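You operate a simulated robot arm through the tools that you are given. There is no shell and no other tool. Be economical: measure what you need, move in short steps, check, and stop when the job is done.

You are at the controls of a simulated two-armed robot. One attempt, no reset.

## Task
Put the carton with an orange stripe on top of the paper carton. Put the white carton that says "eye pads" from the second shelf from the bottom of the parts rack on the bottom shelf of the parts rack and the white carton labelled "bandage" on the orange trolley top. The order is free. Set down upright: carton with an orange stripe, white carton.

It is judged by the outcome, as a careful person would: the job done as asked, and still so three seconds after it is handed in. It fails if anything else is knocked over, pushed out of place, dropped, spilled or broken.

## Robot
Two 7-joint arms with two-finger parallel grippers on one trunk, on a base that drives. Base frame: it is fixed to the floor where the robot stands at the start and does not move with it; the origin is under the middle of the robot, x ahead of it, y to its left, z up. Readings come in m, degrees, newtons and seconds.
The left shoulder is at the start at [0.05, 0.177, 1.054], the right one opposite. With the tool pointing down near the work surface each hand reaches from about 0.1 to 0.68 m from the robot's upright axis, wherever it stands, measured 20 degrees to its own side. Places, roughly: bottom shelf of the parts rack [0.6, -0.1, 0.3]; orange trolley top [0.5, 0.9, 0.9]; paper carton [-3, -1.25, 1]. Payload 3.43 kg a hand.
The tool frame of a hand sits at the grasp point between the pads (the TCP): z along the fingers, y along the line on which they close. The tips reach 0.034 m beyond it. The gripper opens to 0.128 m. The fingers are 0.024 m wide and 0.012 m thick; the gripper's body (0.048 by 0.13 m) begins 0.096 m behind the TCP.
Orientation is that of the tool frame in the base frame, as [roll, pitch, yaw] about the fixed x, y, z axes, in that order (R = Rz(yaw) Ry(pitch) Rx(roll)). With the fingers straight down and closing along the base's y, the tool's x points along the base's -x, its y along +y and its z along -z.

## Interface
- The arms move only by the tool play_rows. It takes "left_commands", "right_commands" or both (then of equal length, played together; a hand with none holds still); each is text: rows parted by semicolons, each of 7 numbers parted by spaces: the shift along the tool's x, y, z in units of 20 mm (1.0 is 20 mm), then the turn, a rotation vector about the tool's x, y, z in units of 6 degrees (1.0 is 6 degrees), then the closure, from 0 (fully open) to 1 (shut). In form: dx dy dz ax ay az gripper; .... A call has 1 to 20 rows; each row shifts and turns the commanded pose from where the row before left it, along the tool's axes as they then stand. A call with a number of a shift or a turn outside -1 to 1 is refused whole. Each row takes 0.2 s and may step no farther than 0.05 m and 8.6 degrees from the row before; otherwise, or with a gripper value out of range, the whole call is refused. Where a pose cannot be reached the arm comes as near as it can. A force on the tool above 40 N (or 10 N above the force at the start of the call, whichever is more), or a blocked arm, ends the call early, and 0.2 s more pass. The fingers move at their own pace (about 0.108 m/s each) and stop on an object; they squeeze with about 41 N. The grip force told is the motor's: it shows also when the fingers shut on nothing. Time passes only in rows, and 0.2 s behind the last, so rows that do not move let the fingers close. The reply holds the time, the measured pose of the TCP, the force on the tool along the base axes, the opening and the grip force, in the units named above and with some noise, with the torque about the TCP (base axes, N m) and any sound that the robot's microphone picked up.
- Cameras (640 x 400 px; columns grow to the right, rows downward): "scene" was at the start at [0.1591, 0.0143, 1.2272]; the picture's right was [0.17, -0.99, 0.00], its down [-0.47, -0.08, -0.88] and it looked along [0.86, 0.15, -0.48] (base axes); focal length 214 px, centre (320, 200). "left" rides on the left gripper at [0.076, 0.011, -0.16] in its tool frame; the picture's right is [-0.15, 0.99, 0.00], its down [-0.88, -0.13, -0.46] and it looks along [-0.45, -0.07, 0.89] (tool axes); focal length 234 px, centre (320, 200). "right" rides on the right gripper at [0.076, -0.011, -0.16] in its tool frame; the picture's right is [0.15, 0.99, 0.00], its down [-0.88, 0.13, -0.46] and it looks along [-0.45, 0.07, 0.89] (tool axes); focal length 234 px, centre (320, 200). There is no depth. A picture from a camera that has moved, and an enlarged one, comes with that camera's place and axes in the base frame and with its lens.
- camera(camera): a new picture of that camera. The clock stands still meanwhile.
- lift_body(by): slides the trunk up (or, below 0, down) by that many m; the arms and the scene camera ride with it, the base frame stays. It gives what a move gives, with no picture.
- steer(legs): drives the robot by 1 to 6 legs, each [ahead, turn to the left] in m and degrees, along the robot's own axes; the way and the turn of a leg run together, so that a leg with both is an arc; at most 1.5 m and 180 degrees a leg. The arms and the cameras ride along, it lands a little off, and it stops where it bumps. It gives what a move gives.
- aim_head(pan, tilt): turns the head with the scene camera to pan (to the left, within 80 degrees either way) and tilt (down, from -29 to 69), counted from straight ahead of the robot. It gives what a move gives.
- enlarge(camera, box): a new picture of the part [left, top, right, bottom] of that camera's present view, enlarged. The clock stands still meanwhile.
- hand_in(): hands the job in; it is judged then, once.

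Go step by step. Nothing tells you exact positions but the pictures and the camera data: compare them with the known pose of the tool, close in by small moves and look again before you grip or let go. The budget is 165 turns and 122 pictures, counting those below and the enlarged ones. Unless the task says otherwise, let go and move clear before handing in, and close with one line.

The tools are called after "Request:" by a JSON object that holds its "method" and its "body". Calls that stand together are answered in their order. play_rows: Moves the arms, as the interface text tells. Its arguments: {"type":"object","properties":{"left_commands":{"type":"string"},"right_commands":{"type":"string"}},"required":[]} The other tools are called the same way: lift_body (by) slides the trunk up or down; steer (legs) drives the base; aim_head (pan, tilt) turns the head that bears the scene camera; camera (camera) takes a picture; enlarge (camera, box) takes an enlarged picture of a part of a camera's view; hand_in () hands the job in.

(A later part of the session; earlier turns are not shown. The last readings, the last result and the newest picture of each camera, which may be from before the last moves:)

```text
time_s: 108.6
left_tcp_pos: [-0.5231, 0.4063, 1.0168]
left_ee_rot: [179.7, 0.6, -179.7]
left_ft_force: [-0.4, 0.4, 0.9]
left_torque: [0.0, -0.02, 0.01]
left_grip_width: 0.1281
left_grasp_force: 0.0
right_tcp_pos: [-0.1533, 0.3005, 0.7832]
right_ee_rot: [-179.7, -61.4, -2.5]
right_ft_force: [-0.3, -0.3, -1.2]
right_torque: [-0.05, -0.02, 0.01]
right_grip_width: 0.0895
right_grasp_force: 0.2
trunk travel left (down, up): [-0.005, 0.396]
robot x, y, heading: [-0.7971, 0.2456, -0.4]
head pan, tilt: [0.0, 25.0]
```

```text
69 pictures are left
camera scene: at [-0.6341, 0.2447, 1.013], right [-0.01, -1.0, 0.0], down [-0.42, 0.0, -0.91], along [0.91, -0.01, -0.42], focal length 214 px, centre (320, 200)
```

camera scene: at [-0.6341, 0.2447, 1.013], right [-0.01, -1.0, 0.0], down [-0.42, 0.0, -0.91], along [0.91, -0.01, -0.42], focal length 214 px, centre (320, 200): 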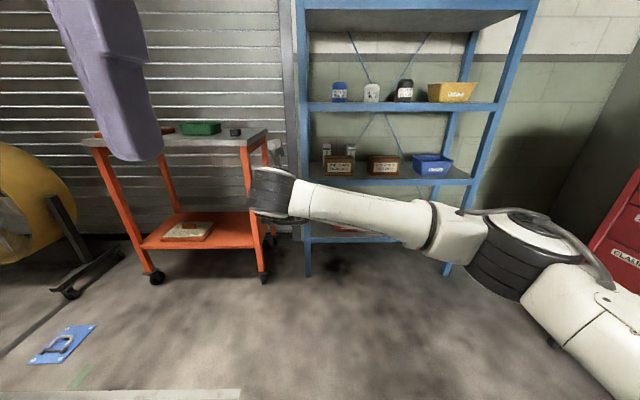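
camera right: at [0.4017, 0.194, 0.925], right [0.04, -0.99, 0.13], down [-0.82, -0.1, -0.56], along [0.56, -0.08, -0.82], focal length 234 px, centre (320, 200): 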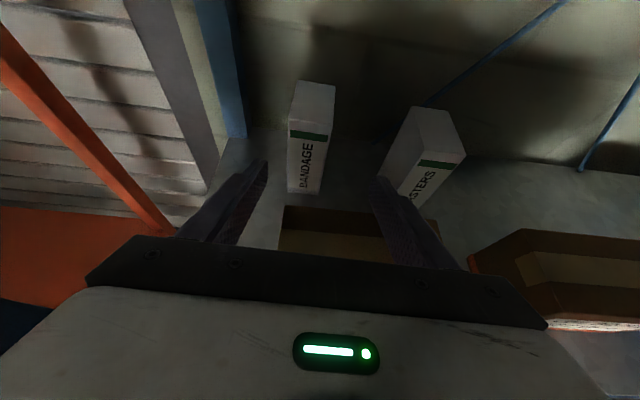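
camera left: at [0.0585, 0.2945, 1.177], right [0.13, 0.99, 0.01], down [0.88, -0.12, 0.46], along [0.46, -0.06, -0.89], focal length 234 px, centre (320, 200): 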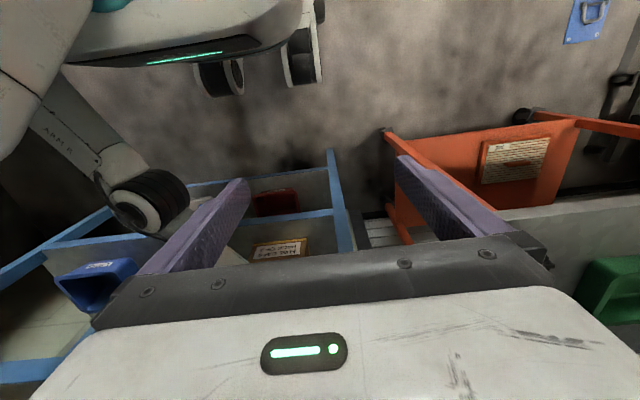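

I shift the right hand to y≈0.195, then drive forward to in front of the rack.

Request:
{"method": "play_rows", "body": {"right_commands": "0 .875 0 .06 0 -.033 .3;0 .875 0 .06 0 -.033 .3;0 .875 0 .06 0 -.033 .3;0 .875 0 .06 0 -.033 .3;0 .875 0 .06 0 -.033 .3;0 .875 0 .06 0 -.033 .3"}}

Request:
{"method": "steer", "body": {"legs": [[0.48, 0.3]]}}

Request:
{"method": "camera", "body": {"camera": "scene"}}

Request:
{"method": "camera", "body": {"camera": "right"}}

```text
time_s: 110.0
left_tcp_pos: [-0.5222, 0.4074, 1.0182]
left_ee_rot: [179.6, 0.7, -179.7]
left_ft_force: [-0.2, 0.4, -0.1]
left_torque: [0.03, 0.01, -0.01]
left_grip_width: 0.1281
left_grasp_force: 0.1
right_tcp_pos: [-0.1548, 0.195, 0.782]
right_ee_rot: [-179.7, -61.4, 0.0]
right_ft_force: [0.5, -0.5, 0.0]
right_torque: [0.0, 0.01, 0.01]
right_grip_width: 0.0896
right_grasp_force: 0.1
trunk travel left (down, up): [-0.005, 0.396]
robot x, y, heading: [-0.7966, 0.2459, -0.4]
head pan, tilt: [0.0, 25.0]
```

```text
time_s: 112.9
left_tcp_pos: [-0.0442, 0.4076, 1.0177]
left_ee_rot: [179.5, 0.7, -179.2]
left_ft_force: [-0.2, -0.4, -0.5]
left_torque: [0.02, 0.03, -0.02]
left_grip_width: 0.128
left_grasp_force: 0.1
right_tcp_pos: [0.3232, 0.1984, 0.7824]
right_ee_rot: [-179.7, -61.3, 0.6]
right_ft_force: [0.4, 0.3, 0.1]
right_torque: [-0.01, 0.0, 0.02]
right_grip_width: 0.0894
right_grasp_force: 0.1
trunk travel left (down, up): [-0.005, 0.396]
robot x, y, heading: [-0.3149, 0.2458, -0.1]
head pan, tilt: [0.0, 25.0]
```

```text
68 pictures are left
camera scene: at [-0.1548, 0.2432, 1.0131], right [0.0, -1.0, 0.0], down [-0.42, 0.0, -0.91], along [0.91, 0.0, -0.42], focal length 214 px, centre (320, 200)
```

scene: 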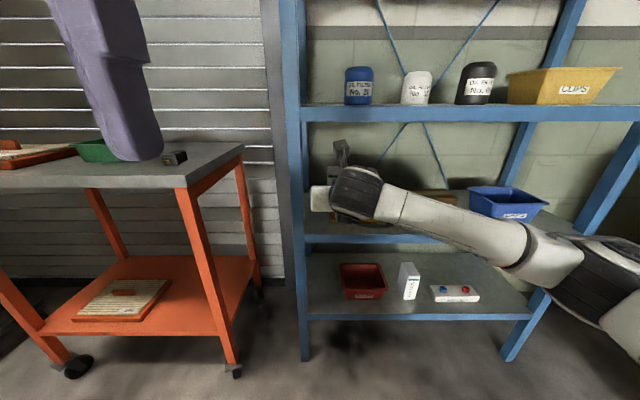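

```text
67 pictures are left
camera right: at [0.2199, 0.2063, 0.9248], right [0.08, -0.99, 0.13], down [-0.82, -0.14, -0.56], along [0.57, -0.06, -0.82], focal length 234 px, centre (320, 200)
```

right: 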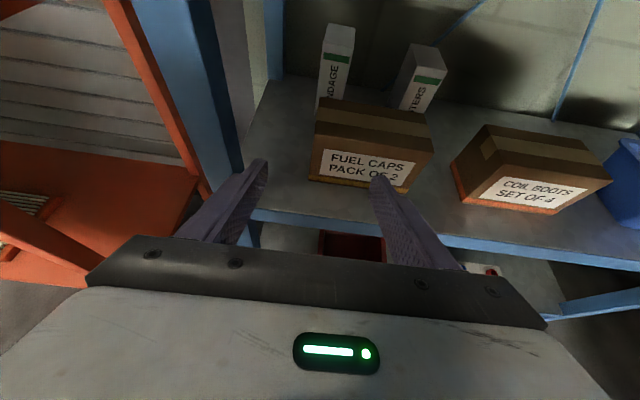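

Bandage centre is now about (0.635, 0.190). I drive a bit further, then check the elbow during the advance.

Request:
{"method": "steer", "body": {"legs": [[0.15, 0]]}}

Request:
{"method": "play_rows", "body": {"right_commands": ".429 .1 .791 0 0 0 .3;.429 .1 .791 0 0 0 .3;.429 .1 .791 0 0 0 .3;.429 0 .791 0 0 0 .3"}}

Request:
{"method": "camera", "body": {"camera": "right"}}

Request:
{"method": "aim_head", "body": {"pan": -10, "tilt": 40}}

Request:
{"method": "camera", "body": {"camera": "scene"}}

```text
time_s: 114.3
left_tcp_pos: [0.1045, 0.405, 1.0183]
left_ee_rot: [179.6, 0.6, -179.2]
left_ft_force: [-0.5, 0.4, 0.0]
left_torque: [0.01, 0.0, 0.01]
left_grip_width: 0.1281
left_grasp_force: 0.2
right_tcp_pos: [0.4739, 0.198, 0.7821]
right_ee_rot: [-179.7, -61.4, 0.7]
right_ft_force: [-0.5, -0.7, -0.4]
right_torque: [0.03, -0.05, -0.01]
right_grip_width: 0.0898
right_grasp_force: 0.1
trunk travel left (down, up): [-0.005, 0.396]
robot x, y, heading: [-0.1672, 0.2431, -0.3]
head pan, tilt: [0.0, 25.0]
```

```text
time_s: 115.3
left_tcp_pos: [0.1051, 0.4047, 1.0175]
left_ee_rot: [179.7, 0.6, -179.2]
left_ft_force: [0.0, -0.3, -0.2]
left_torque: [-0.01, -0.01, 0.0]
left_grip_width: 0.128
left_grasp_force: 0.0
right_tcp_pos: [0.5451, 0.1919, 0.7828]
right_ee_rot: [-179.7, -61.4, 0.5]
right_ft_force: [0.5, 0.1, 0.3]
right_torque: [0.01, -0.02, 0.02]
right_grip_width: 0.0894
right_grasp_force: 0.0
trunk travel left (down, up): [-0.005, 0.396]
robot x, y, heading: [-0.1646, 0.2424, -0.0]
head pan, tilt: [0.0, 25.0]
```

```text
66 pictures are left
camera right: at [0.4412, 0.2011, 0.9254], right [0.08, -0.99, 0.13], down [-0.82, -0.14, -0.56], along [0.57, -0.06, -0.82], focal length 234 px, centre (320, 200)
```

right: 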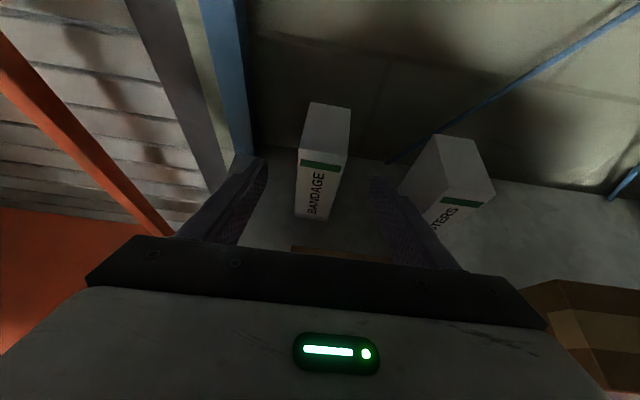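

```text
time_s: 116.0
left_tcp_pos: [0.1042, 0.4056, 1.0189]
left_ee_rot: [179.6, 0.6, -179.3]
left_ft_force: [0.4, 0.3, 0.0]
left_torque: [0.02, -0.01, 0.02]
left_grip_width: 0.1282
left_grasp_force: 0.1
right_tcp_pos: [0.5446, 0.1927, 0.7835]
right_ee_rot: [-179.7, -61.4, 0.6]
right_ft_force: [-1.2, 0.0, 0.2]
right_torque: [0.0, -0.01, 0.02]
right_grip_width: 0.0896
right_grasp_force: 0.0
trunk travel left (down, up): [-0.005, 0.396]
robot x, y, heading: [-0.1699, 0.2431, -0.2]
head pan, tilt: [-10.0, 40.0]
```

```text
65 pictures are left
camera scene: at [-0.0143, 0.2282, 0.9898], right [-0.17, -0.98, 0.0], down [-0.63, 0.11, -0.77], along [0.75, -0.13, -0.64], focal length 214 px, centre (320, 200)
```

scene: 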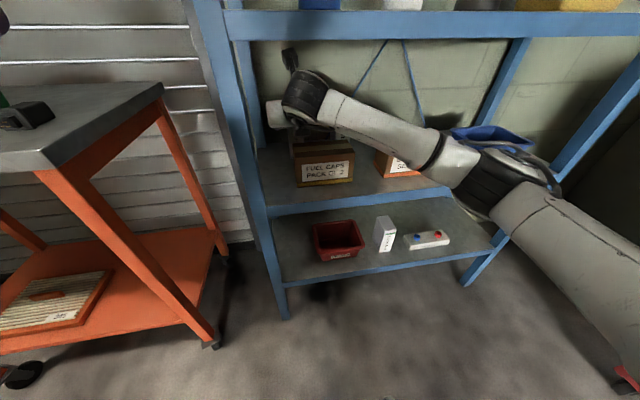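

Well aligned (carton centre ≈(0.64, 0.190)) and the elbow stays in front of the rack. I go in to straddle.

Request:
{"method": "play_rows", "body": {"right_commands": ".429 .05 .791 0 0 0 .3;.429 .05 .791 0 0 0 .3;.429 .05 .791 0 0 0 .3;-.152 0 .612 0 0 0 .3;-.152 0 .612 0 0 0 .3;-.152 0 .612 0 0 0 .3;-.152 0 .612 0 0 0 .3"}}

Request:
{"method": "camera", "body": {"camera": "right"}}

Request:
{"method": "camera", "body": {"camera": "scene"}}

```text
time_s: 117.6
left_tcp_pos: [0.1043, 0.4057, 1.0184]
left_ee_rot: [179.7, 0.6, -179.2]
left_ft_force: [-0.4, 0.2, 0.8]
left_torque: [0.0, 0.01, -0.01]
left_grip_width: 0.1277
left_grasp_force: 0.1
right_tcp_pos: [0.636, 0.1904, 0.7481]
right_ee_rot: [-179.8, -61.4, 0.6]
right_ft_force: [0.0, -0.1, -0.8]
right_torque: [-0.01, 0.0, 0.0]
right_grip_width: 0.0898
right_grasp_force: 0.1
trunk travel left (down, up): [-0.005, 0.396]
robot x, y, heading: [-0.1667, 0.24, 0.0]
head pan, tilt: [-10.0, 40.0]
```

```text
64 pictures are left
camera right: at [0.5325, 0.1994, 0.8904], right [0.08, -0.99, 0.13], down [-0.82, -0.14, -0.56], along [0.57, -0.06, -0.82], focal length 234 px, centre (320, 200)
```

right: 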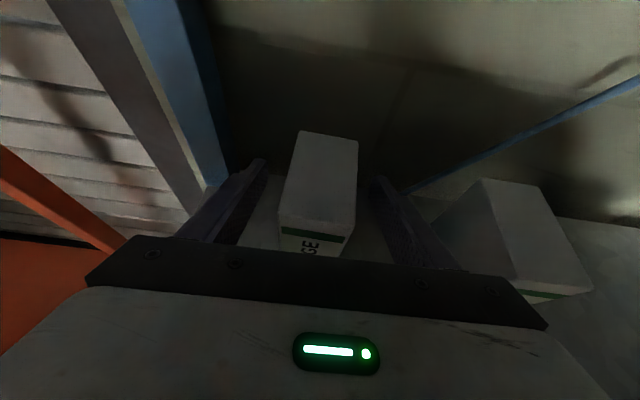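

```text
63 pictures are left
camera scene: at [-0.0143, 0.2281, 0.9898], right [-0.18, -0.98, 0.0], down [-0.63, 0.11, -0.77], along [0.75, -0.13, -0.64], focal length 214 px, centre (320, 200)
```

scene: 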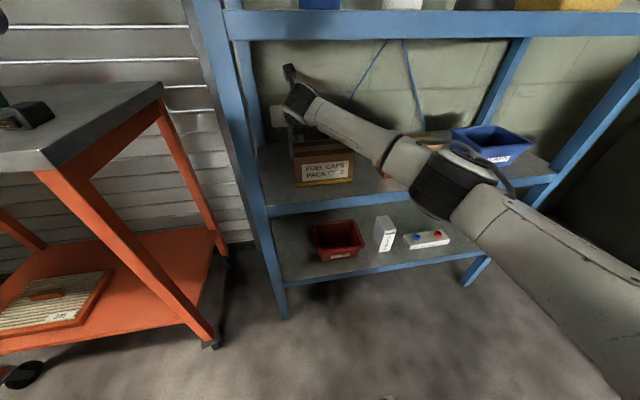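

Centred with no contact. I close on the carton.

Request:
{"method": "play_rows", "body": {"right_commands": "0 0 0 0 0 0 .6;0 0 0 0 0 0 1;0 0 0 0 0 0 1;0 0 0 0 0 0 1;0 0 0 0 0 0 1"}}

Request:
{"method": "camera", "body": {"camera": "right"}}

```text
time_s: 118.8
left_tcp_pos: [0.1049, 0.4053, 1.0172]
left_ee_rot: [179.6, 0.6, -179.1]
left_ft_force: [0.6, -0.2, 0.5]
left_torque: [-0.03, 0.02, 0.0]
left_grip_width: 0.1281
left_grasp_force: 0.1
right_tcp_pos: [0.6377, 0.1911, 0.7484]
right_ee_rot: [-179.7, -61.4, 0.7]
right_ft_force: [-1.2, 0.2, -0.4]
right_torque: [0.0, -0.02, 0.01]
right_grip_width: 0.0457
right_grasp_force: 41.0
trunk travel left (down, up): [-0.005, 0.396]
robot x, y, heading: [-0.1687, 0.2423, -0.1]
head pan, tilt: [-10.0, 40.0]
```

```text
62 pictures are left
camera right: at [0.5323, 0.1997, 0.8906], right [0.08, -0.99, 0.13], down [-0.82, -0.14, -0.56], along [0.57, -0.06, -0.82], focal length 234 px, centre (320, 200)
```

right: 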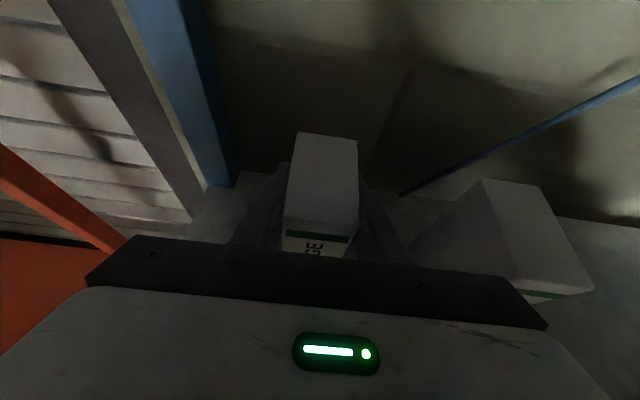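

Gripped. I repeat the lift-and-level motion that worked before.

Request:
{"method": "play_rows", "body": {"right_commands": ".57 0 -.31 0 0 0 1;.57 0 -.31 0 0 0 1;.394 0 -.429 0 .7 0 1;.424 0 -.399 0 .7 0 1;.452 0 -.367 0 .7 0 1;.477 0 -.333 0 .7 0 1;.501 0 -.296 0 .7 0 1;.521 0 -.259 0 .7 0 1;.538 0 -.22 0 .7 0 1;.553 0 -.18 0 .7 0 1"}}

Request:
{"method": "camera", "body": {"camera": "scene"}}

Request:
{"method": "camera", "body": {"camera": "right"}}

```text
time_s: 121.0
left_tcp_pos: [0.1041, 0.4056, 1.0177]
left_ee_rot: [179.6, 0.6, -179.2]
left_ft_force: [0.1, -0.8, 0.1]
left_torque: [0.02, 0.01, 0.0]
left_grip_width: 0.1278
left_grasp_force: 0.0
right_tcp_pos: [0.6064, 0.1898, 0.8629]
right_ee_rot: [-1.7, -84.9, -177.6]
right_ft_force: [0.2, -0.5, -1.1]
right_torque: [0.01, 0.04, 0.04]
right_grip_width: 0.0455
right_grasp_force: 41.2
trunk travel left (down, up): [-0.005, 0.396]
robot x, y, heading: [-0.1692, 0.2448, -0.0]
head pan, tilt: [-10.0, 40.0]
```

```text
61 pictures are left
camera scene: at [-0.0143, 0.2281, 0.9897], right [-0.18, -0.98, 0.0], down [-0.63, 0.11, -0.77], along [0.75, -0.13, -0.64], focal length 214 px, centre (320, 200)
```

scene: 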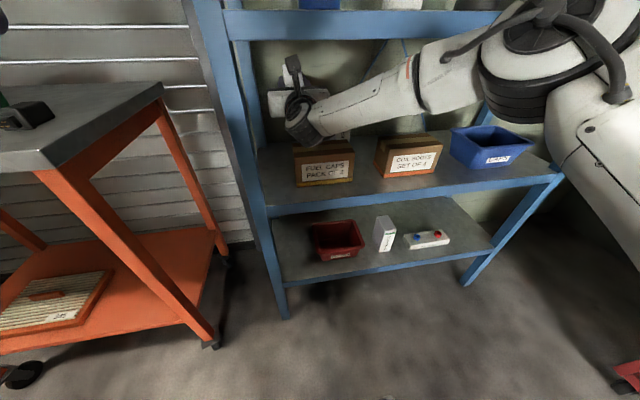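

```text
60 pictures are left
camera right: at [0.44, 0.1971, 0.9228], right [0.0, -0.99, 0.14], down [-0.37, -0.13, -0.92], along [0.93, -0.05, -0.37], focal length 234 px, centre (320, 200)
```

right: 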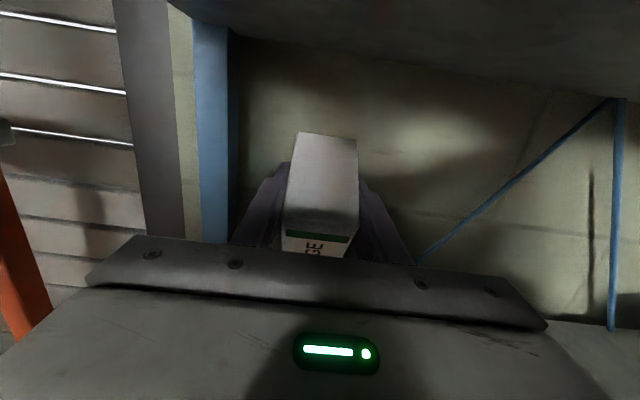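

Lifted and clear. I drive straight back out, then check the shelf.

Request:
{"method": "steer", "body": {"legs": [[-0.42, 0]]}}

Request:
{"method": "aim_head", "body": {"pan": -20, "tilt": 30}}

Request:
{"method": "camera", "body": {"camera": "scene"}}

```text
time_s: 123.6
left_tcp_pos: [-0.3163, 0.4073, 1.0184]
left_ee_rot: [179.6, 0.7, -178.7]
left_ft_force: [-0.3, 0.3, -0.2]
left_torque: [0.02, 0.02, 0.0]
left_grip_width: 0.1278
left_grasp_force: 0.2
right_tcp_pos: [0.1872, 0.196, 0.861]
right_ee_rot: [-1.5, -84.9, -177.1]
right_ft_force: [-1.4, 0.8, -1.4]
right_torque: [-0.02, 0.02, -0.01]
right_grip_width: 0.0455
right_grasp_force: 41.0
trunk travel left (down, up): [-0.005, 0.396]
robot x, y, heading: [-0.5845, 0.2437, 0.3]
head pan, tilt: [-10.0, 40.0]
```

```text
time_s: 124.3
left_tcp_pos: [-0.3159, 0.4075, 1.0179]
left_ee_rot: [179.5, 0.6, -178.8]
left_ft_force: [0.1, -0.2, 0.4]
left_torque: [-0.03, -0.03, -0.01]
left_grip_width: 0.1279
left_grasp_force: 0.0
right_tcp_pos: [0.1874, 0.1954, 0.8612]
right_ee_rot: [-1.6, -85.0, -177.0]
right_ft_force: [0.0, -0.4, -0.4]
right_torque: [0.0, 0.03, 0.02]
right_grip_width: 0.0457
right_grasp_force: 41.0
trunk travel left (down, up): [-0.005, 0.396]
robot x, y, heading: [-0.5835, 0.2451, 0.2]
head pan, tilt: [-20.0, 30.0]
```

```text
59 pictures are left
camera scene: at [-0.4319, 0.2123, 1.005], right [-0.33, -0.94, 0.0], down [-0.47, 0.17, -0.87], along [0.82, -0.29, -0.5], focal length 214 px, centre (320, 200)
```

scene: 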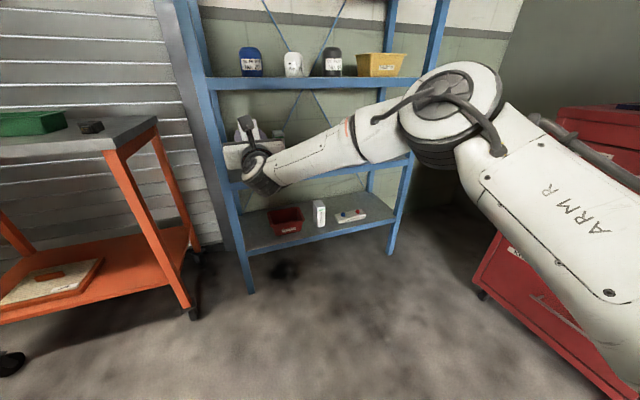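

Out of the rack. I bring the carton upright again, raise the trunk for the trolley top, and swing round to face the trolley.

Request:
{"method": "play_rows", "body": {"right_commands": ".053 0 -.598 0 -.7 0 1;.01 0 -.6 0 -.7 0 1;-.035 0 -.599 0 -.7 0 1;-.079 0 -.595 0 -.7 0 1;-.122 0 -.587 0 -.7 0 1;-.164 0 -.577 0 -.7 0 1;-.206 0 -.563 0 -.7 0 1;-.247 0 -.547 0 -.7 0 1"}}

Request:
{"method": "lift_body", "body": {"by": 0.3}}

Request:
{"method": "aim_head", "body": {"pan": -5, "tilt": 40}}

Request:
{"method": "camera", "body": {"camera": "scene"}}

```text
time_s: 126.1
left_tcp_pos: [-0.3168, 0.4066, 1.0185]
left_ee_rot: [179.6, 0.6, -178.7]
left_ft_force: [0.2, -0.5, -0.2]
left_torque: [-0.04, -0.03, -0.01]
left_grip_width: 0.128
left_grasp_force: 0.1
right_tcp_pos: [0.0895, 0.1929, 0.8607]
right_ee_rot: [-179.8, -61.3, 1.1]
right_ft_force: [-0.1, -0.7, 0.0]
right_torque: [0.01, -0.01, 0.04]
right_grip_width: 0.0456
right_grasp_force: 41.1
trunk travel left (down, up): [-0.005, 0.396]
robot x, y, heading: [-0.5873, 0.2415, 0.6]
head pan, tilt: [-20.0, 30.0]
```

```text
time_s: 129.1
left_tcp_pos: [-0.3161, 0.4075, 1.3181]
left_ee_rot: [179.6, 0.5, -178.8]
left_ft_force: [0.0, -0.7, 0.4]
left_torque: [0.0, -0.01, 0.0]
left_grip_width: 0.1281
left_grasp_force: 0.0
right_tcp_pos: [0.0914, 0.1935, 1.1608]
right_ee_rot: [-179.7, -61.5, 1.1]
right_ft_force: [-0.6, -0.4, -0.5]
right_torque: [0.0, 0.01, 0.0]
right_grip_width: 0.0454
right_grasp_force: 41.2
trunk travel left (down, up): [-0.305, 0.096]
robot x, y, heading: [-0.5871, 0.2452, 0.2]
head pan, tilt: [-20.0, 30.0]
```

```text
time_s: 129.9
left_tcp_pos: [-0.3158, 0.4065, 1.3185]
left_ee_rot: [179.6, 0.6, -178.6]
left_ft_force: [-0.9, -0.5, 1.2]
left_torque: [0.02, -0.02, 0.02]
left_grip_width: 0.1281
left_grasp_force: 0.1
right_tcp_pos: [0.0903, 0.1931, 1.1607]
right_ee_rot: [-179.7, -61.4, 1.0]
right_ft_force: [0.2, 0.2, -1.1]
right_torque: [0.01, -0.01, 0.02]
right_grip_width: 0.0459
right_grasp_force: 40.9
trunk travel left (down, up): [-0.305, 0.096]
robot x, y, heading: [-0.5869, 0.2417, 0.7]
head pan, tilt: [-5.0, 40.0]
```

```text
58 pictures are left
camera scene: at [-0.4323, 0.2357, 1.2898], right [-0.08, -1.0, 0.0], down [-0.64, 0.05, -0.77], along [0.76, -0.06, -0.64], focal length 214 px, centre (320, 200)
```

scene: 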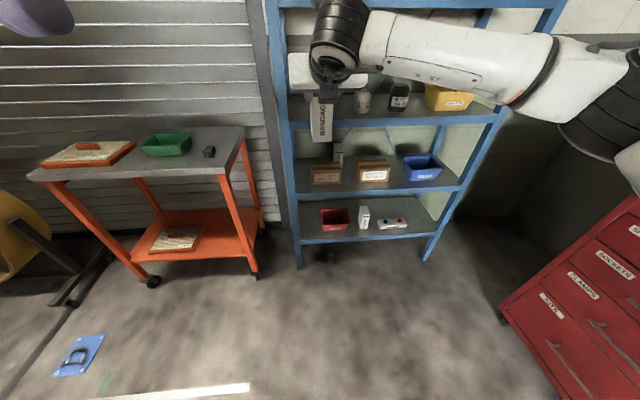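

I zoom to check that the brown boxes weren't disturbed, and to locate free space on the trolley.

Request:
{"method": "enlarge", "body": {"camera": "scene", "box": [290, 130, 480, 250]}}

Request:
{"method": "enlarge", "body": {"camera": "scene", "box": [10, 110, 280, 280]}}

```text
3.33 times, centred on (385, 190) of scene
camera zoom: at [-0.4323, 0.2357, 1.2898], right [-0.08, -1.0, 0.0], down [-0.64, 0.05, -0.77], along [0.76, -0.06, -0.64], focal length 715 px, centre (103, 233)
```

zoom: 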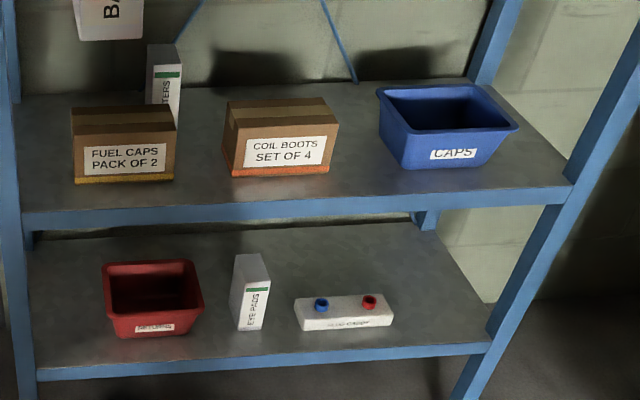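

```text
2.35 times, centred on (145, 195) of scene
camera zoom: at [-0.4323, 0.2357, 1.2898], right [-0.08, -1.0, 0.0], down [-0.64, 0.05, -0.77], along [0.76, -0.06, -0.64], focal length 505 px, centre (732, 212)
```

zoom: 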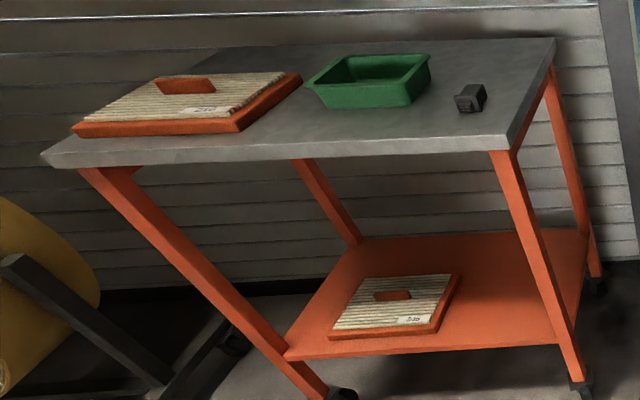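

The boxes are undisturbed (coil boots still at its original corners). The trolley top spans x 0.285–0.71, y 0.545–1.23 at z≈0.86, with a free patch around (0.55, 0.64) behind the small dark box. I drive across to face it.

Request:
{"method": "steer", "body": {"legs": [[0, 90], [0.445, 0], [0, -90]]}}

Request:
{"method": "aim_head", "body": {"pan": 5, "tilt": 35}}

Request:
{"method": "camera", "body": {"camera": "scene"}}

Request:
{"method": "camera", "body": {"camera": "right"}}

```text
time_s: 140.3
left_tcp_pos: [-0.3156, 0.841, 1.3193]
left_ee_rot: [179.6, 0.6, -179.9]
left_ft_force: [-0.3, -0.3, -0.3]
left_torque: [0.0, -0.04, 0.01]
left_grip_width: 0.1279
left_grasp_force: 0.1
right_tcp_pos: [0.0864, 0.6186, 1.1611]
right_ee_rot: [-179.7, -61.4, -0.1]
right_ft_force: [-0.1, -0.1, -0.4]
right_torque: [-0.03, 0.02, -0.01]
right_grip_width: 0.0455
right_grasp_force: 41.2
trunk travel left (down, up): [-0.305, 0.096]
robot x, y, heading: [-0.5953, 0.6835, -1.0]
head pan, tilt: [-5.0, 40.0]
```

```text
time_s: 141.0
left_tcp_pos: [-0.3169, 0.842, 1.3185]
left_ee_rot: [179.6, 0.6, -179.8]
left_ft_force: [-0.1, 0.3, 0.3]
left_torque: [0.05, 0.02, -0.01]
left_grip_width: 0.1281
left_grasp_force: 0.1
right_tcp_pos: [0.0856, 0.6187, 1.1612]
right_ee_rot: [-179.7, -61.3, -0.2]
right_ft_force: [0.1, 0.4, -0.2]
right_torque: [-0.02, 0.01, 0.02]
right_grip_width: 0.0456
right_grasp_force: 41.4
trunk travel left (down, up): [-0.305, 0.096]
robot x, y, heading: [-0.5926, 0.6868, -0.9]
head pan, tilt: [5.0, 35.0]
```

```text
55 pictures are left
camera scene: at [-0.4331, 0.6875, 1.2973], right [0.07, -1.0, 0.0], down [-0.57, -0.04, -0.82], along [0.82, 0.06, -0.57], focal length 214 px, centre (320, 200)
```

scene: 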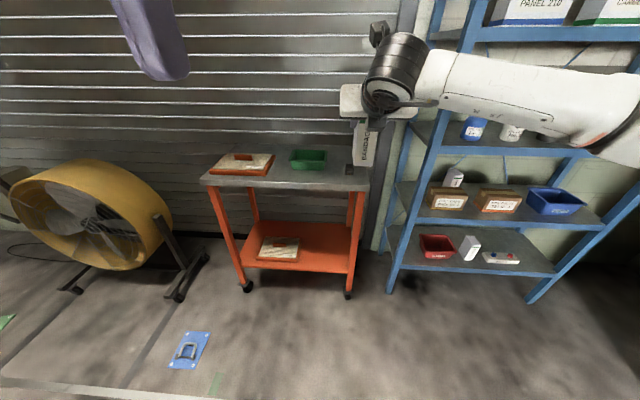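

```text
54 pictures are left
camera right: at [-0.018, 0.6285, 1.3036], right [0.07, -0.99, 0.13], down [-0.82, -0.13, -0.56], along [0.57, -0.06, -0.82], focal length 234 px, centre (320, 200)
```

right: 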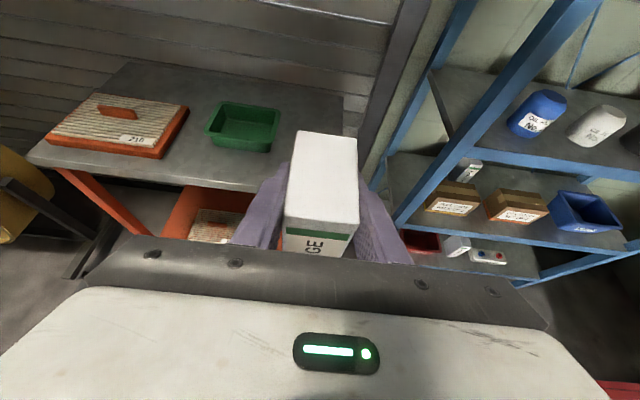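

The trolley height of about 0.86 checks out. I drive forward so the carton hangs above the top.

Request:
{"method": "steer", "body": {"legs": [[0.38, 1]]}}

Request:
{"method": "camera", "body": {"camera": "right"}}

Request:
{"method": "aim_head", "body": {"pan": 0, "tilt": 45}}

Request:
{"method": "camera", "body": {"camera": "scene"}}

```text
time_s: 143.4
left_tcp_pos: [0.0584, 0.8446, 1.3179]
left_ee_rot: [179.7, 0.7, -179.0]
left_ft_force: [0.7, -0.2, -0.6]
left_torque: [0.03, 0.03, -0.04]
left_grip_width: 0.1283
left_grasp_force: 0.1
right_tcp_pos: [0.4661, 0.6298, 1.1605]
right_ee_rot: [-179.7, -61.5, 0.9]
right_ft_force: [0.0, 0.2, -2.4]
right_torque: [0.0, 0.0, 0.03]
right_grip_width: 0.0453
right_grasp_force: 40.8
trunk travel left (down, up): [-0.305, 0.096]
robot x, y, heading: [-0.2152, 0.6802, 0.2]
head pan, tilt: [5.0, 35.0]
```

```text
53 pictures are left
camera right: at [0.3613, 0.6369, 1.3034], right [0.09, -0.99, 0.13], down [-0.82, -0.15, -0.56], along [0.57, -0.05, -0.82], focal length 234 px, centre (320, 200)
```

right: 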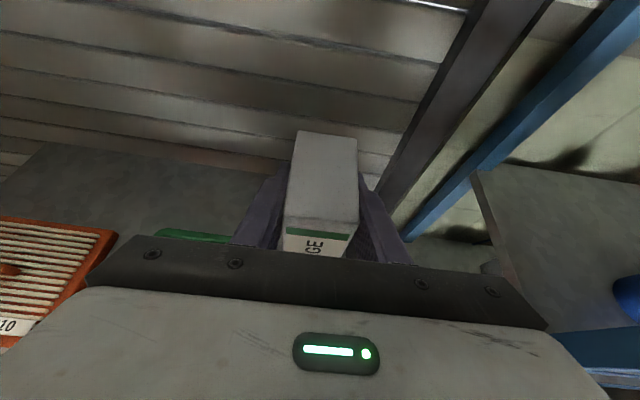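

```text
time_s: 144.1
left_tcp_pos: [0.0589, 0.8447, 1.3182]
left_ee_rot: [179.5, 0.6, -178.9]
left_ft_force: [-0.2, -0.1, 0.4]
left_torque: [0.02, -0.01, 0.0]
left_grip_width: 0.1282
left_grasp_force: 0.1
right_tcp_pos: [0.4647, 0.6293, 1.1606]
right_ee_rot: [-179.6, -61.4, 0.9]
right_ft_force: [0.6, 0.1, -0.9]
right_torque: [0.03, -0.04, -0.02]
right_grip_width: 0.0455
right_grasp_force: 41.0
trunk travel left (down, up): [-0.305, 0.096]
robot x, y, heading: [-0.215, 0.6819, 0.3]
head pan, tilt: [0.0, 45.0]
```

```text
52 pictures are left
camera scene: at [-0.0616, 0.6809, 1.2825], right [0.0, -1.0, 0.0], down [-0.71, 0.0, -0.71], along [0.71, 0.0, -0.71], focal length 214 px, centre (320, 200)
```

scene: 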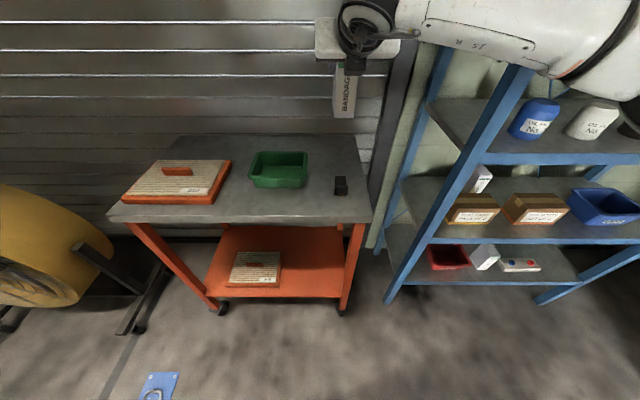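

I extend 9 cm to the free patch behind the dark box, lower by trunk to just above the surface, and look.

Request:
{"method": "play_rows", "body": {"right_commands": ".429 0 .791 0 0 0 1;.429 0 .791 0 0 0 1;.429 0 .791 0 0 0 1;.429 0 .791 0 0 0 1;.429 0 .791 0 0 0 1"}}

Request:
{"method": "lift_body", "body": {"by": -0.17}}

Request:
{"method": "camera", "body": {"camera": "right"}}

Request:
{"method": "camera", "body": {"camera": "scene"}}

```text
time_s: 145.3
left_tcp_pos: [0.058, 0.8449, 1.3185]
left_ee_rot: [179.5, 0.5, -178.9]
left_ft_force: [0.6, -0.3, 0.3]
left_torque: [0.0, 0.01, 0.0]
left_grip_width: 0.128
left_grasp_force: 0.0
right_tcp_pos: [0.5554, 0.6296, 1.1615]
right_ee_rot: [-179.8, -61.3, 1.0]
right_ft_force: [0.2, 0.3, -1.1]
right_torque: [0.04, 0.01, 0.02]
right_grip_width: 0.0454
right_grasp_force: 40.6
trunk travel left (down, up): [-0.305, 0.096]
robot x, y, heading: [-0.212, 0.6797, -0.0]
head pan, tilt: [0.0, 45.0]
```

```text
time_s: 147.2
left_tcp_pos: [0.0578, 0.8444, 1.1479]
left_ee_rot: [179.5, 0.5, -178.9]
left_ft_force: [-0.1, -0.1, 1.0]
left_torque: [-0.02, -0.01, -0.02]
left_grip_width: 0.1277
left_grasp_force: 0.2
right_tcp_pos: [0.5547, 0.6305, 0.9922]
right_ee_rot: [-179.6, -61.3, 0.9]
right_ft_force: [0.8, 1.0, -0.6]
right_torque: [-0.03, 0.0, -0.04]
right_grip_width: 0.0453
right_grasp_force: 41.2
trunk travel left (down, up): [-0.135, 0.266]
robot x, y, heading: [-0.2123, 0.6821, 0.2]
head pan, tilt: [0.0, 45.0]
```

```text
51 pictures are left
camera right: at [0.4507, 0.638, 1.1342], right [0.09, -0.99, 0.13], down [-0.82, -0.15, -0.56], along [0.57, -0.05, -0.82], focal length 234 px, centre (320, 200)
```

right: 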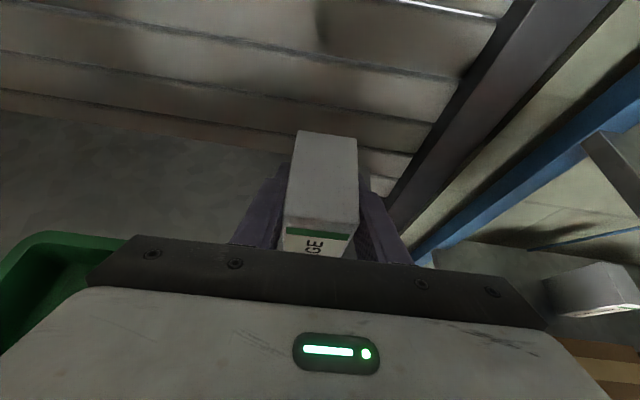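

```text
50 pictures are left
camera scene: at [-0.0617, 0.6809, 1.1125], right [0.0, -1.0, 0.0], down [-0.71, 0.0, -0.71], along [0.71, 0.0, -0.71], focal length 214 px, centre (320, 200)
```

scene: 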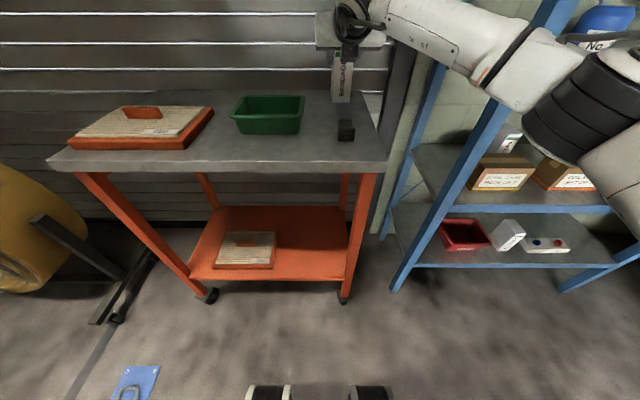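

The carton hangs over the free patch. I lower gently to contact.

Request:
{"method": "lift_body", "body": {"by": -0.03}}

Request:
{"method": "play_rows", "body": {"right_commands": "-.132 0 .07 0 0 0 1;-.132 0 .07 0 0 0 1;0 0 0 0 0 0 1"}}

Request:
{"method": "enlarge", "body": {"camera": "scene", "box": [270, 20, 430, 180]}}

```text
time_s: 148.0
left_tcp_pos: [0.0581, 0.8439, 1.1193]
left_ee_rot: [179.6, 0.7, -178.8]
left_ft_force: [-0.8, -0.2, 0.1]
left_torque: [0.0, -0.02, 0.0]
left_grip_width: 0.1281
left_grasp_force: 0.0
right_tcp_pos: [0.5549, 0.6308, 0.9618]
right_ee_rot: [-179.7, -61.4, 0.9]
right_ft_force: [-0.4, 0.7, -0.4]
right_torque: [0.02, -0.02, 0.0]
right_grip_width: 0.0454
right_grasp_force: 40.7
trunk travel left (down, up): [-0.105, 0.296]
robot x, y, heading: [-0.2112, 0.6844, 0.1]
head pan, tilt: [0.0, 45.0]
```

```text
time_s: 148.8
left_tcp_pos: [0.0587, 0.8448, 1.1188]
left_ee_rot: [179.6, 0.7, -178.9]
left_ft_force: [0.1, -0.3, 1.3]
left_torque: [-0.01, 0.02, -0.02]
left_grip_width: 0.1278
left_grasp_force: 0.0
right_tcp_pos: [0.5552, 0.6306, 0.9575]
right_ee_rot: [-179.6, -61.7, 0.9]
right_ft_force: [1.1, -0.2, 8.4]
right_torque: [-0.15, 0.2, -0.03]
right_grip_width: 0.0455
right_grasp_force: 40.8
trunk travel left (down, up): [-0.105, 0.296]
robot x, y, heading: [-0.2136, 0.679, 0.1]
head pan, tilt: [0.0, 45.0]
```

```text
2.50 times, centred on (350, 100) of scene
camera zoom: at [-0.0623, 0.6809, 1.0827], right [0.0, -1.0, 0.0], down [-0.71, 0.0, -0.71], along [0.71, 0.0, -0.71], focal length 536 px, centre (245, 450)
```

zoom: 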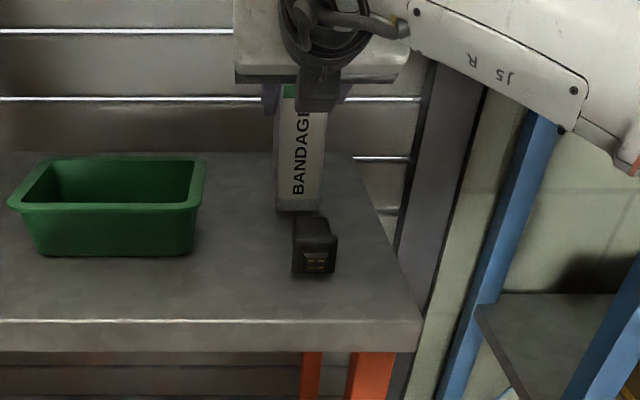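

Contact at 8 N: the carton is standing on the trolley. I release and retract along the tool axis.

Request:
{"method": "play_rows", "body": {"right_commands": ".05 0 -.03 0 0 0 1;0 0 0 0 0 0 .5;0 0 0 0 0 0 .4;0 0 0 0 0 0 .4;0 0 0 0 0 0 .4;0 0 -.5 0 0 0 .4;0 0 -.8 0 0 0 .4;0 0 -1 0 0 0 .4;0 0 -1 0 0 0 .4;0 0 -1 0 0 0 .4;0 0 -1 0 0 0 .4;0 0 -1 0 0 0 .4;0 0 -1 0 0 0 .4"}}

Request:
{"method": "lift_body", "body": {"by": 0.2}}

Request:
{"method": "camera", "body": {"camera": "right"}}

Request:
{"method": "camera", "body": {"camera": "scene"}}

```text
time_s: 151.6
left_tcp_pos: [0.0588, 0.8438, 1.1183]
left_ee_rot: [179.6, 0.5, -178.9]
left_ft_force: [0.5, 0.9, 0.2]
left_torque: [0.02, 0.0, 0.01]
left_grip_width: 0.128
left_grasp_force: 0.0
right_tcp_pos: [0.4262, 0.6283, 1.0268]
right_ee_rot: [-179.7, -61.4, 0.8]
right_ft_force: [-0.3, 0.8, -0.9]
right_torque: [0.01, -0.02, 0.01]
right_grip_width: 0.0766
right_grasp_force: 0.0
trunk travel left (down, up): [-0.105, 0.296]
robot x, y, heading: [-0.2137, 0.6833, 0.1]
head pan, tilt: [0.0, 45.0]
```

```text
time_s: 153.8
left_tcp_pos: [0.0596, 0.8452, 1.3186]
left_ee_rot: [179.6, 0.6, -178.8]
left_ft_force: [0.2, 0.4, -0.1]
left_torque: [-0.02, 0.0, -0.01]
left_grip_width: 0.1279
left_grasp_force: 0.1
right_tcp_pos: [0.4265, 0.6295, 1.2273]
right_ee_rot: [-179.6, -61.5, 0.8]
right_ft_force: [-0.1, -0.2, 0.1]
right_torque: [0.02, -0.01, 0.0]
right_grip_width: 0.0768
right_grasp_force: 0.0
trunk travel left (down, up): [-0.305, 0.096]
robot x, y, heading: [-0.2164, 0.6794, 0.3]
head pan, tilt: [0.0, 45.0]
```

```text
48 pictures are left
camera right: at [0.3231, 0.6367, 1.3693], right [0.09, -0.99, 0.13], down [-0.82, -0.15, -0.56], along [0.57, -0.05, -0.82], focal length 234 px, centre (320, 200)
```

right: 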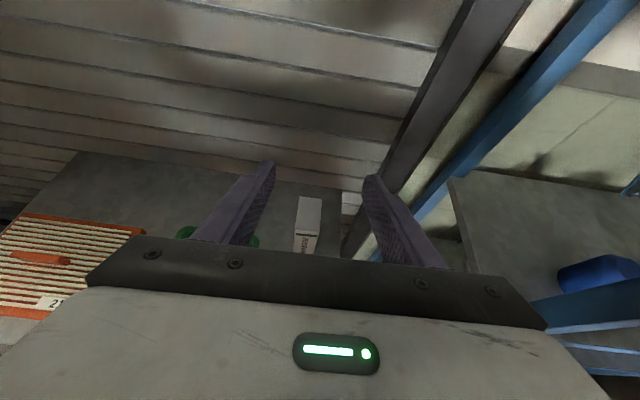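

```text
47 pictures are left
camera scene: at [-0.0616, 0.6809, 1.2824], right [0.0, -1.0, 0.0], down [-0.71, 0.0, -0.71], along [0.71, 0.0, -0.71], focal length 214 px, centre (320, 200)
```

scene: 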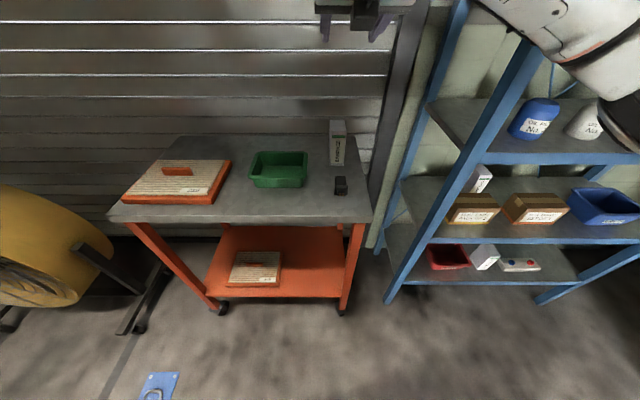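

Bandage stands on the trolley with nothing else disturbed. Next I back away and turn toward the paper carton to look for the orange-striped one.

Request:
{"method": "steer", "body": {"legs": [[-0.45, 0], [0, -140]]}}

Request:
{"method": "aim_head", "body": {"pan": 0, "tilt": 15}}

Request:
{"method": "camera", "body": {"camera": "scene"}}

```text
time_s: 162.4
left_tcp_pos: [-0.786, 0.3819, 1.3188]
left_ee_rot: [179.6, 0.7, 38.7]
left_ft_force: [0.3, 0.3, -0.3]
left_torque: [-0.03, 0.0, 0.0]
left_grip_width: 0.1281
left_grasp_force: 0.1
right_tcp_pos: [-1.209, 0.3282, 1.2266]
right_ee_rot: [-179.7, -61.3, -141.4]
right_ft_force: [0.3, 0.2, -0.7]
right_torque: [0.02, 0.0, -0.01]
right_grip_width: 0.0768
right_grasp_force: 0.2
trunk travel left (down, up): [-0.305, 0.096]
robot x, y, heading: [-0.6738, 0.6766, -142.0]
head pan, tilt: [0.0, 45.0]
```

```text
time_s: 163.3
left_tcp_pos: [-0.7856, 0.3832, 1.3177]
left_ee_rot: [179.6, 0.6, 38.7]
left_ft_force: [0.1, 0.5, 0.5]
left_torque: [-0.02, -0.02, 0.02]
left_grip_width: 0.1281
left_grasp_force: 0.1
right_tcp_pos: [-1.209, 0.3277, 1.226]
right_ee_rot: [-179.7, -61.4, -141.6]
right_ft_force: [0.0, 0.2, 0.7]
right_torque: [-0.03, -0.03, -0.06]
right_grip_width: 0.0768
right_grasp_force: 0.2
trunk travel left (down, up): [-0.305, 0.096]
robot x, y, heading: [-0.6705, 0.6781, -142.0]
head pan, tilt: [0.0, 15.0]
```

```text
46 pictures are left
camera scene: at [-0.7996, 0.5759, 1.3292], right [-0.61, 0.79, 0.0], down [0.2, 0.16, -0.97], along [-0.76, -0.59, -0.26], focal length 214 px, centre (320, 200)
```

scene: 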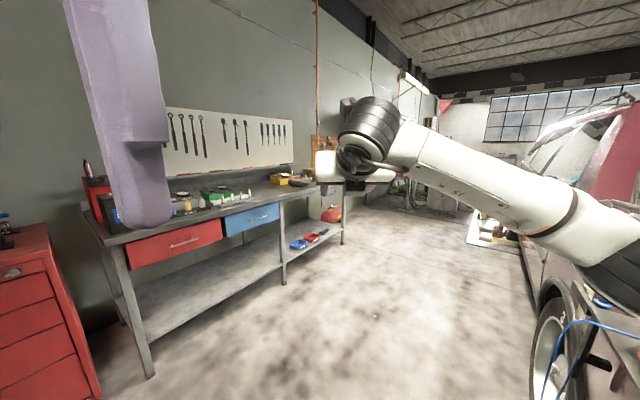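

A long workbench runs along the wall, with a car on the right. I zoom in on the bench's far end.

Request:
{"method": "enlarge", "body": {"camera": "scene", "box": [170, 120, 350, 240]}}

```text
3.33 times, centred on (260, 180) of scene
camera zoom: at [-0.7996, 0.5759, 1.3292], right [-0.61, 0.79, 0.0], down [0.2, 0.16, -0.97], along [-0.76, -0.59, -0.26], focal length 715 px, centre (520, 267)
```

zoom: 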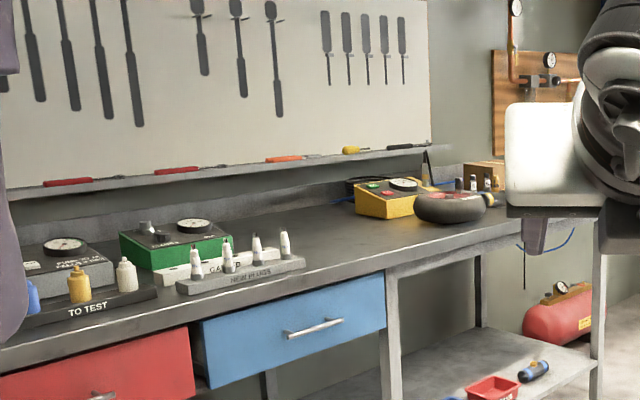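

The bench front is at y≈−0.80 and the car side near y≈1.0, so the lane is clear. I drive toward the far end and look.

Request:
{"method": "steer", "body": {"legs": [[1.1, 0], [0.5, -38], [0.25, 0]]}}

Request:
{"method": "aim_head", "body": {"pan": 50, "tilt": 20}}

Request:
{"method": "camera", "body": {"camera": "scene"}}

```text
time_s: 172.9
left_tcp_pos: [-2.5188, -0.3022, 1.3168]
left_ee_rot: [179.6, 0.6, 0.8]
left_ft_force: [-0.5, 0.0, 0.1]
left_torque: [0.01, -0.05, 0.0]
left_grip_width: 0.128
left_grasp_force: 0.0
right_tcp_pos: [-2.8878, -0.0841, 1.2266]
right_ee_rot: [-179.8, -61.4, -179.4]
right_ft_force: [0.6, 0.1, 0.1]
right_torque: [0.0, -0.02, 0.04]
right_grip_width: 0.077
right_grasp_force: 0.1
trunk travel left (down, up): [-0.305, 0.096]
robot x, y, heading: [-2.2509, -0.1382, 180.0]
head pan, tilt: [0.0, 15.0]
```

```text
time_s: 174.1
left_tcp_pos: [-2.5194, -0.3022, 1.3176]
left_ee_rot: [179.5, 0.6, 0.8]
left_ft_force: [0.1, -0.5, 0.8]
left_torque: [-0.01, -0.02, -0.03]
left_grip_width: 0.1278
left_grasp_force: 0.1
right_tcp_pos: [-2.8853, -0.0832, 1.2268]
right_ee_rot: [-179.7, -61.4, -179.4]
right_ft_force: [-0.4, -0.4, -0.1]
right_torque: [0.01, 0.0, 0.0]
right_grip_width: 0.077
right_grasp_force: 0.1
trunk travel left (down, up): [-0.305, 0.096]
robot x, y, heading: [-2.2441, -0.1436, 180.0]
head pan, tilt: [50.0, 20.0]
```

```text
44 pictures are left
camera scene: at [-2.3781, -0.213, 1.3212], right [-0.76, 0.64, 0.0], down [0.22, 0.26, -0.94], along [-0.61, -0.72, -0.34], focal length 214 px, centre (320, 200)
```

scene: 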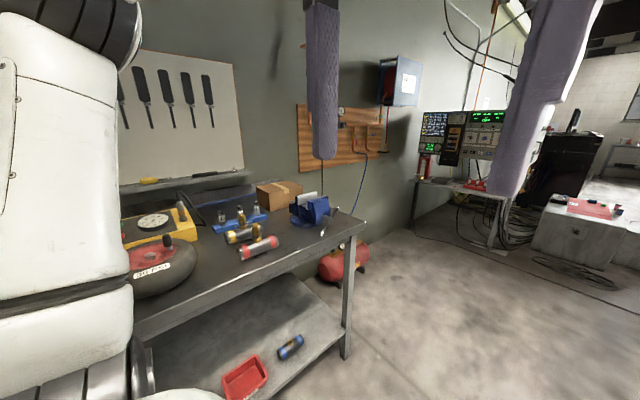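

The brown carton on the bench looks like the paper carton. I zoom to read it and look for anything orange-striped.

Request:
{"method": "enlarge", "body": {"camera": "scene", "box": [120, 150, 380, 290]}}

Request:
{"method": "aim_head", "body": {"pan": 78, "tilt": 30}}

Request:
{"method": "camera", "body": {"camera": "scene"}}

```text
2.46 times, centred on (250, 220) of scene
camera zoom: at [-2.3781, -0.213, 1.3212], right [-0.76, 0.64, 0.0], down [0.22, 0.26, -0.94], along [-0.61, -0.72, -0.34], focal length 528 px, centre (492, 151)
```

zoom: 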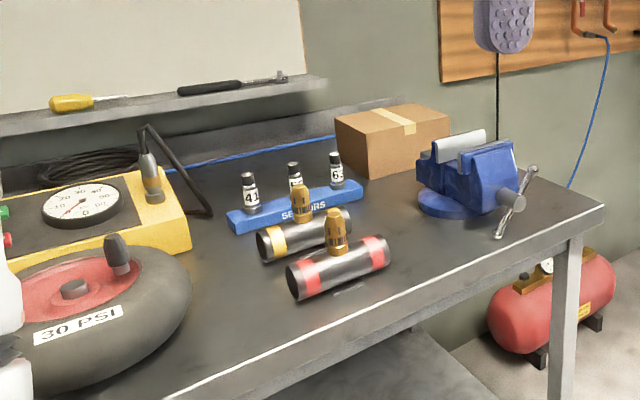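

```text
time_s: 175.0
left_tcp_pos: [-2.5187, -0.3017, 1.3182]
left_ee_rot: [179.6, 0.7, 0.9]
left_ft_force: [0.1, 0.3, -0.7]
left_torque: [0.02, 0.01, 0.03]
left_grip_width: 0.1276
left_grasp_force: 0.0
right_tcp_pos: [-2.8867, -0.0843, 1.2274]
right_ee_rot: [-179.7, -61.4, -179.4]
right_ft_force: [0.0, -0.3, -0.1]
right_torque: [0.04, 0.01, 0.01]
right_grip_width: 0.0768
right_grasp_force: 0.0
trunk travel left (down, up): [-0.305, 0.096]
robot x, y, heading: [-2.2491, -0.1399, 179.9]
head pan, tilt: [78.0, 30.0]
```

```text
42 pictures are left
camera scene: at [-2.3371, -0.2302, 1.3051], right [-0.98, 0.21, 0.0], down [0.11, 0.49, -0.87], along [-0.18, -0.85, -0.5], focal length 214 px, centre (320, 200)
```

scene: 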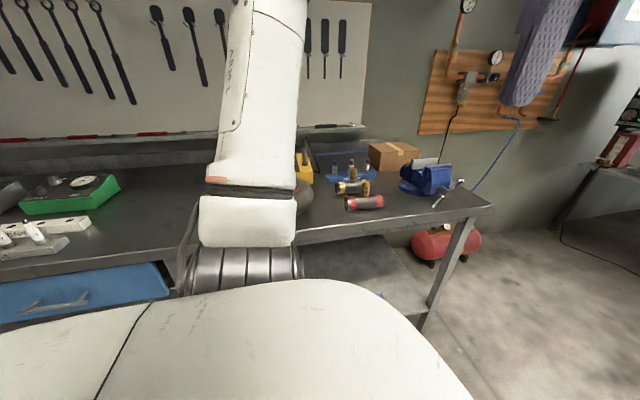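

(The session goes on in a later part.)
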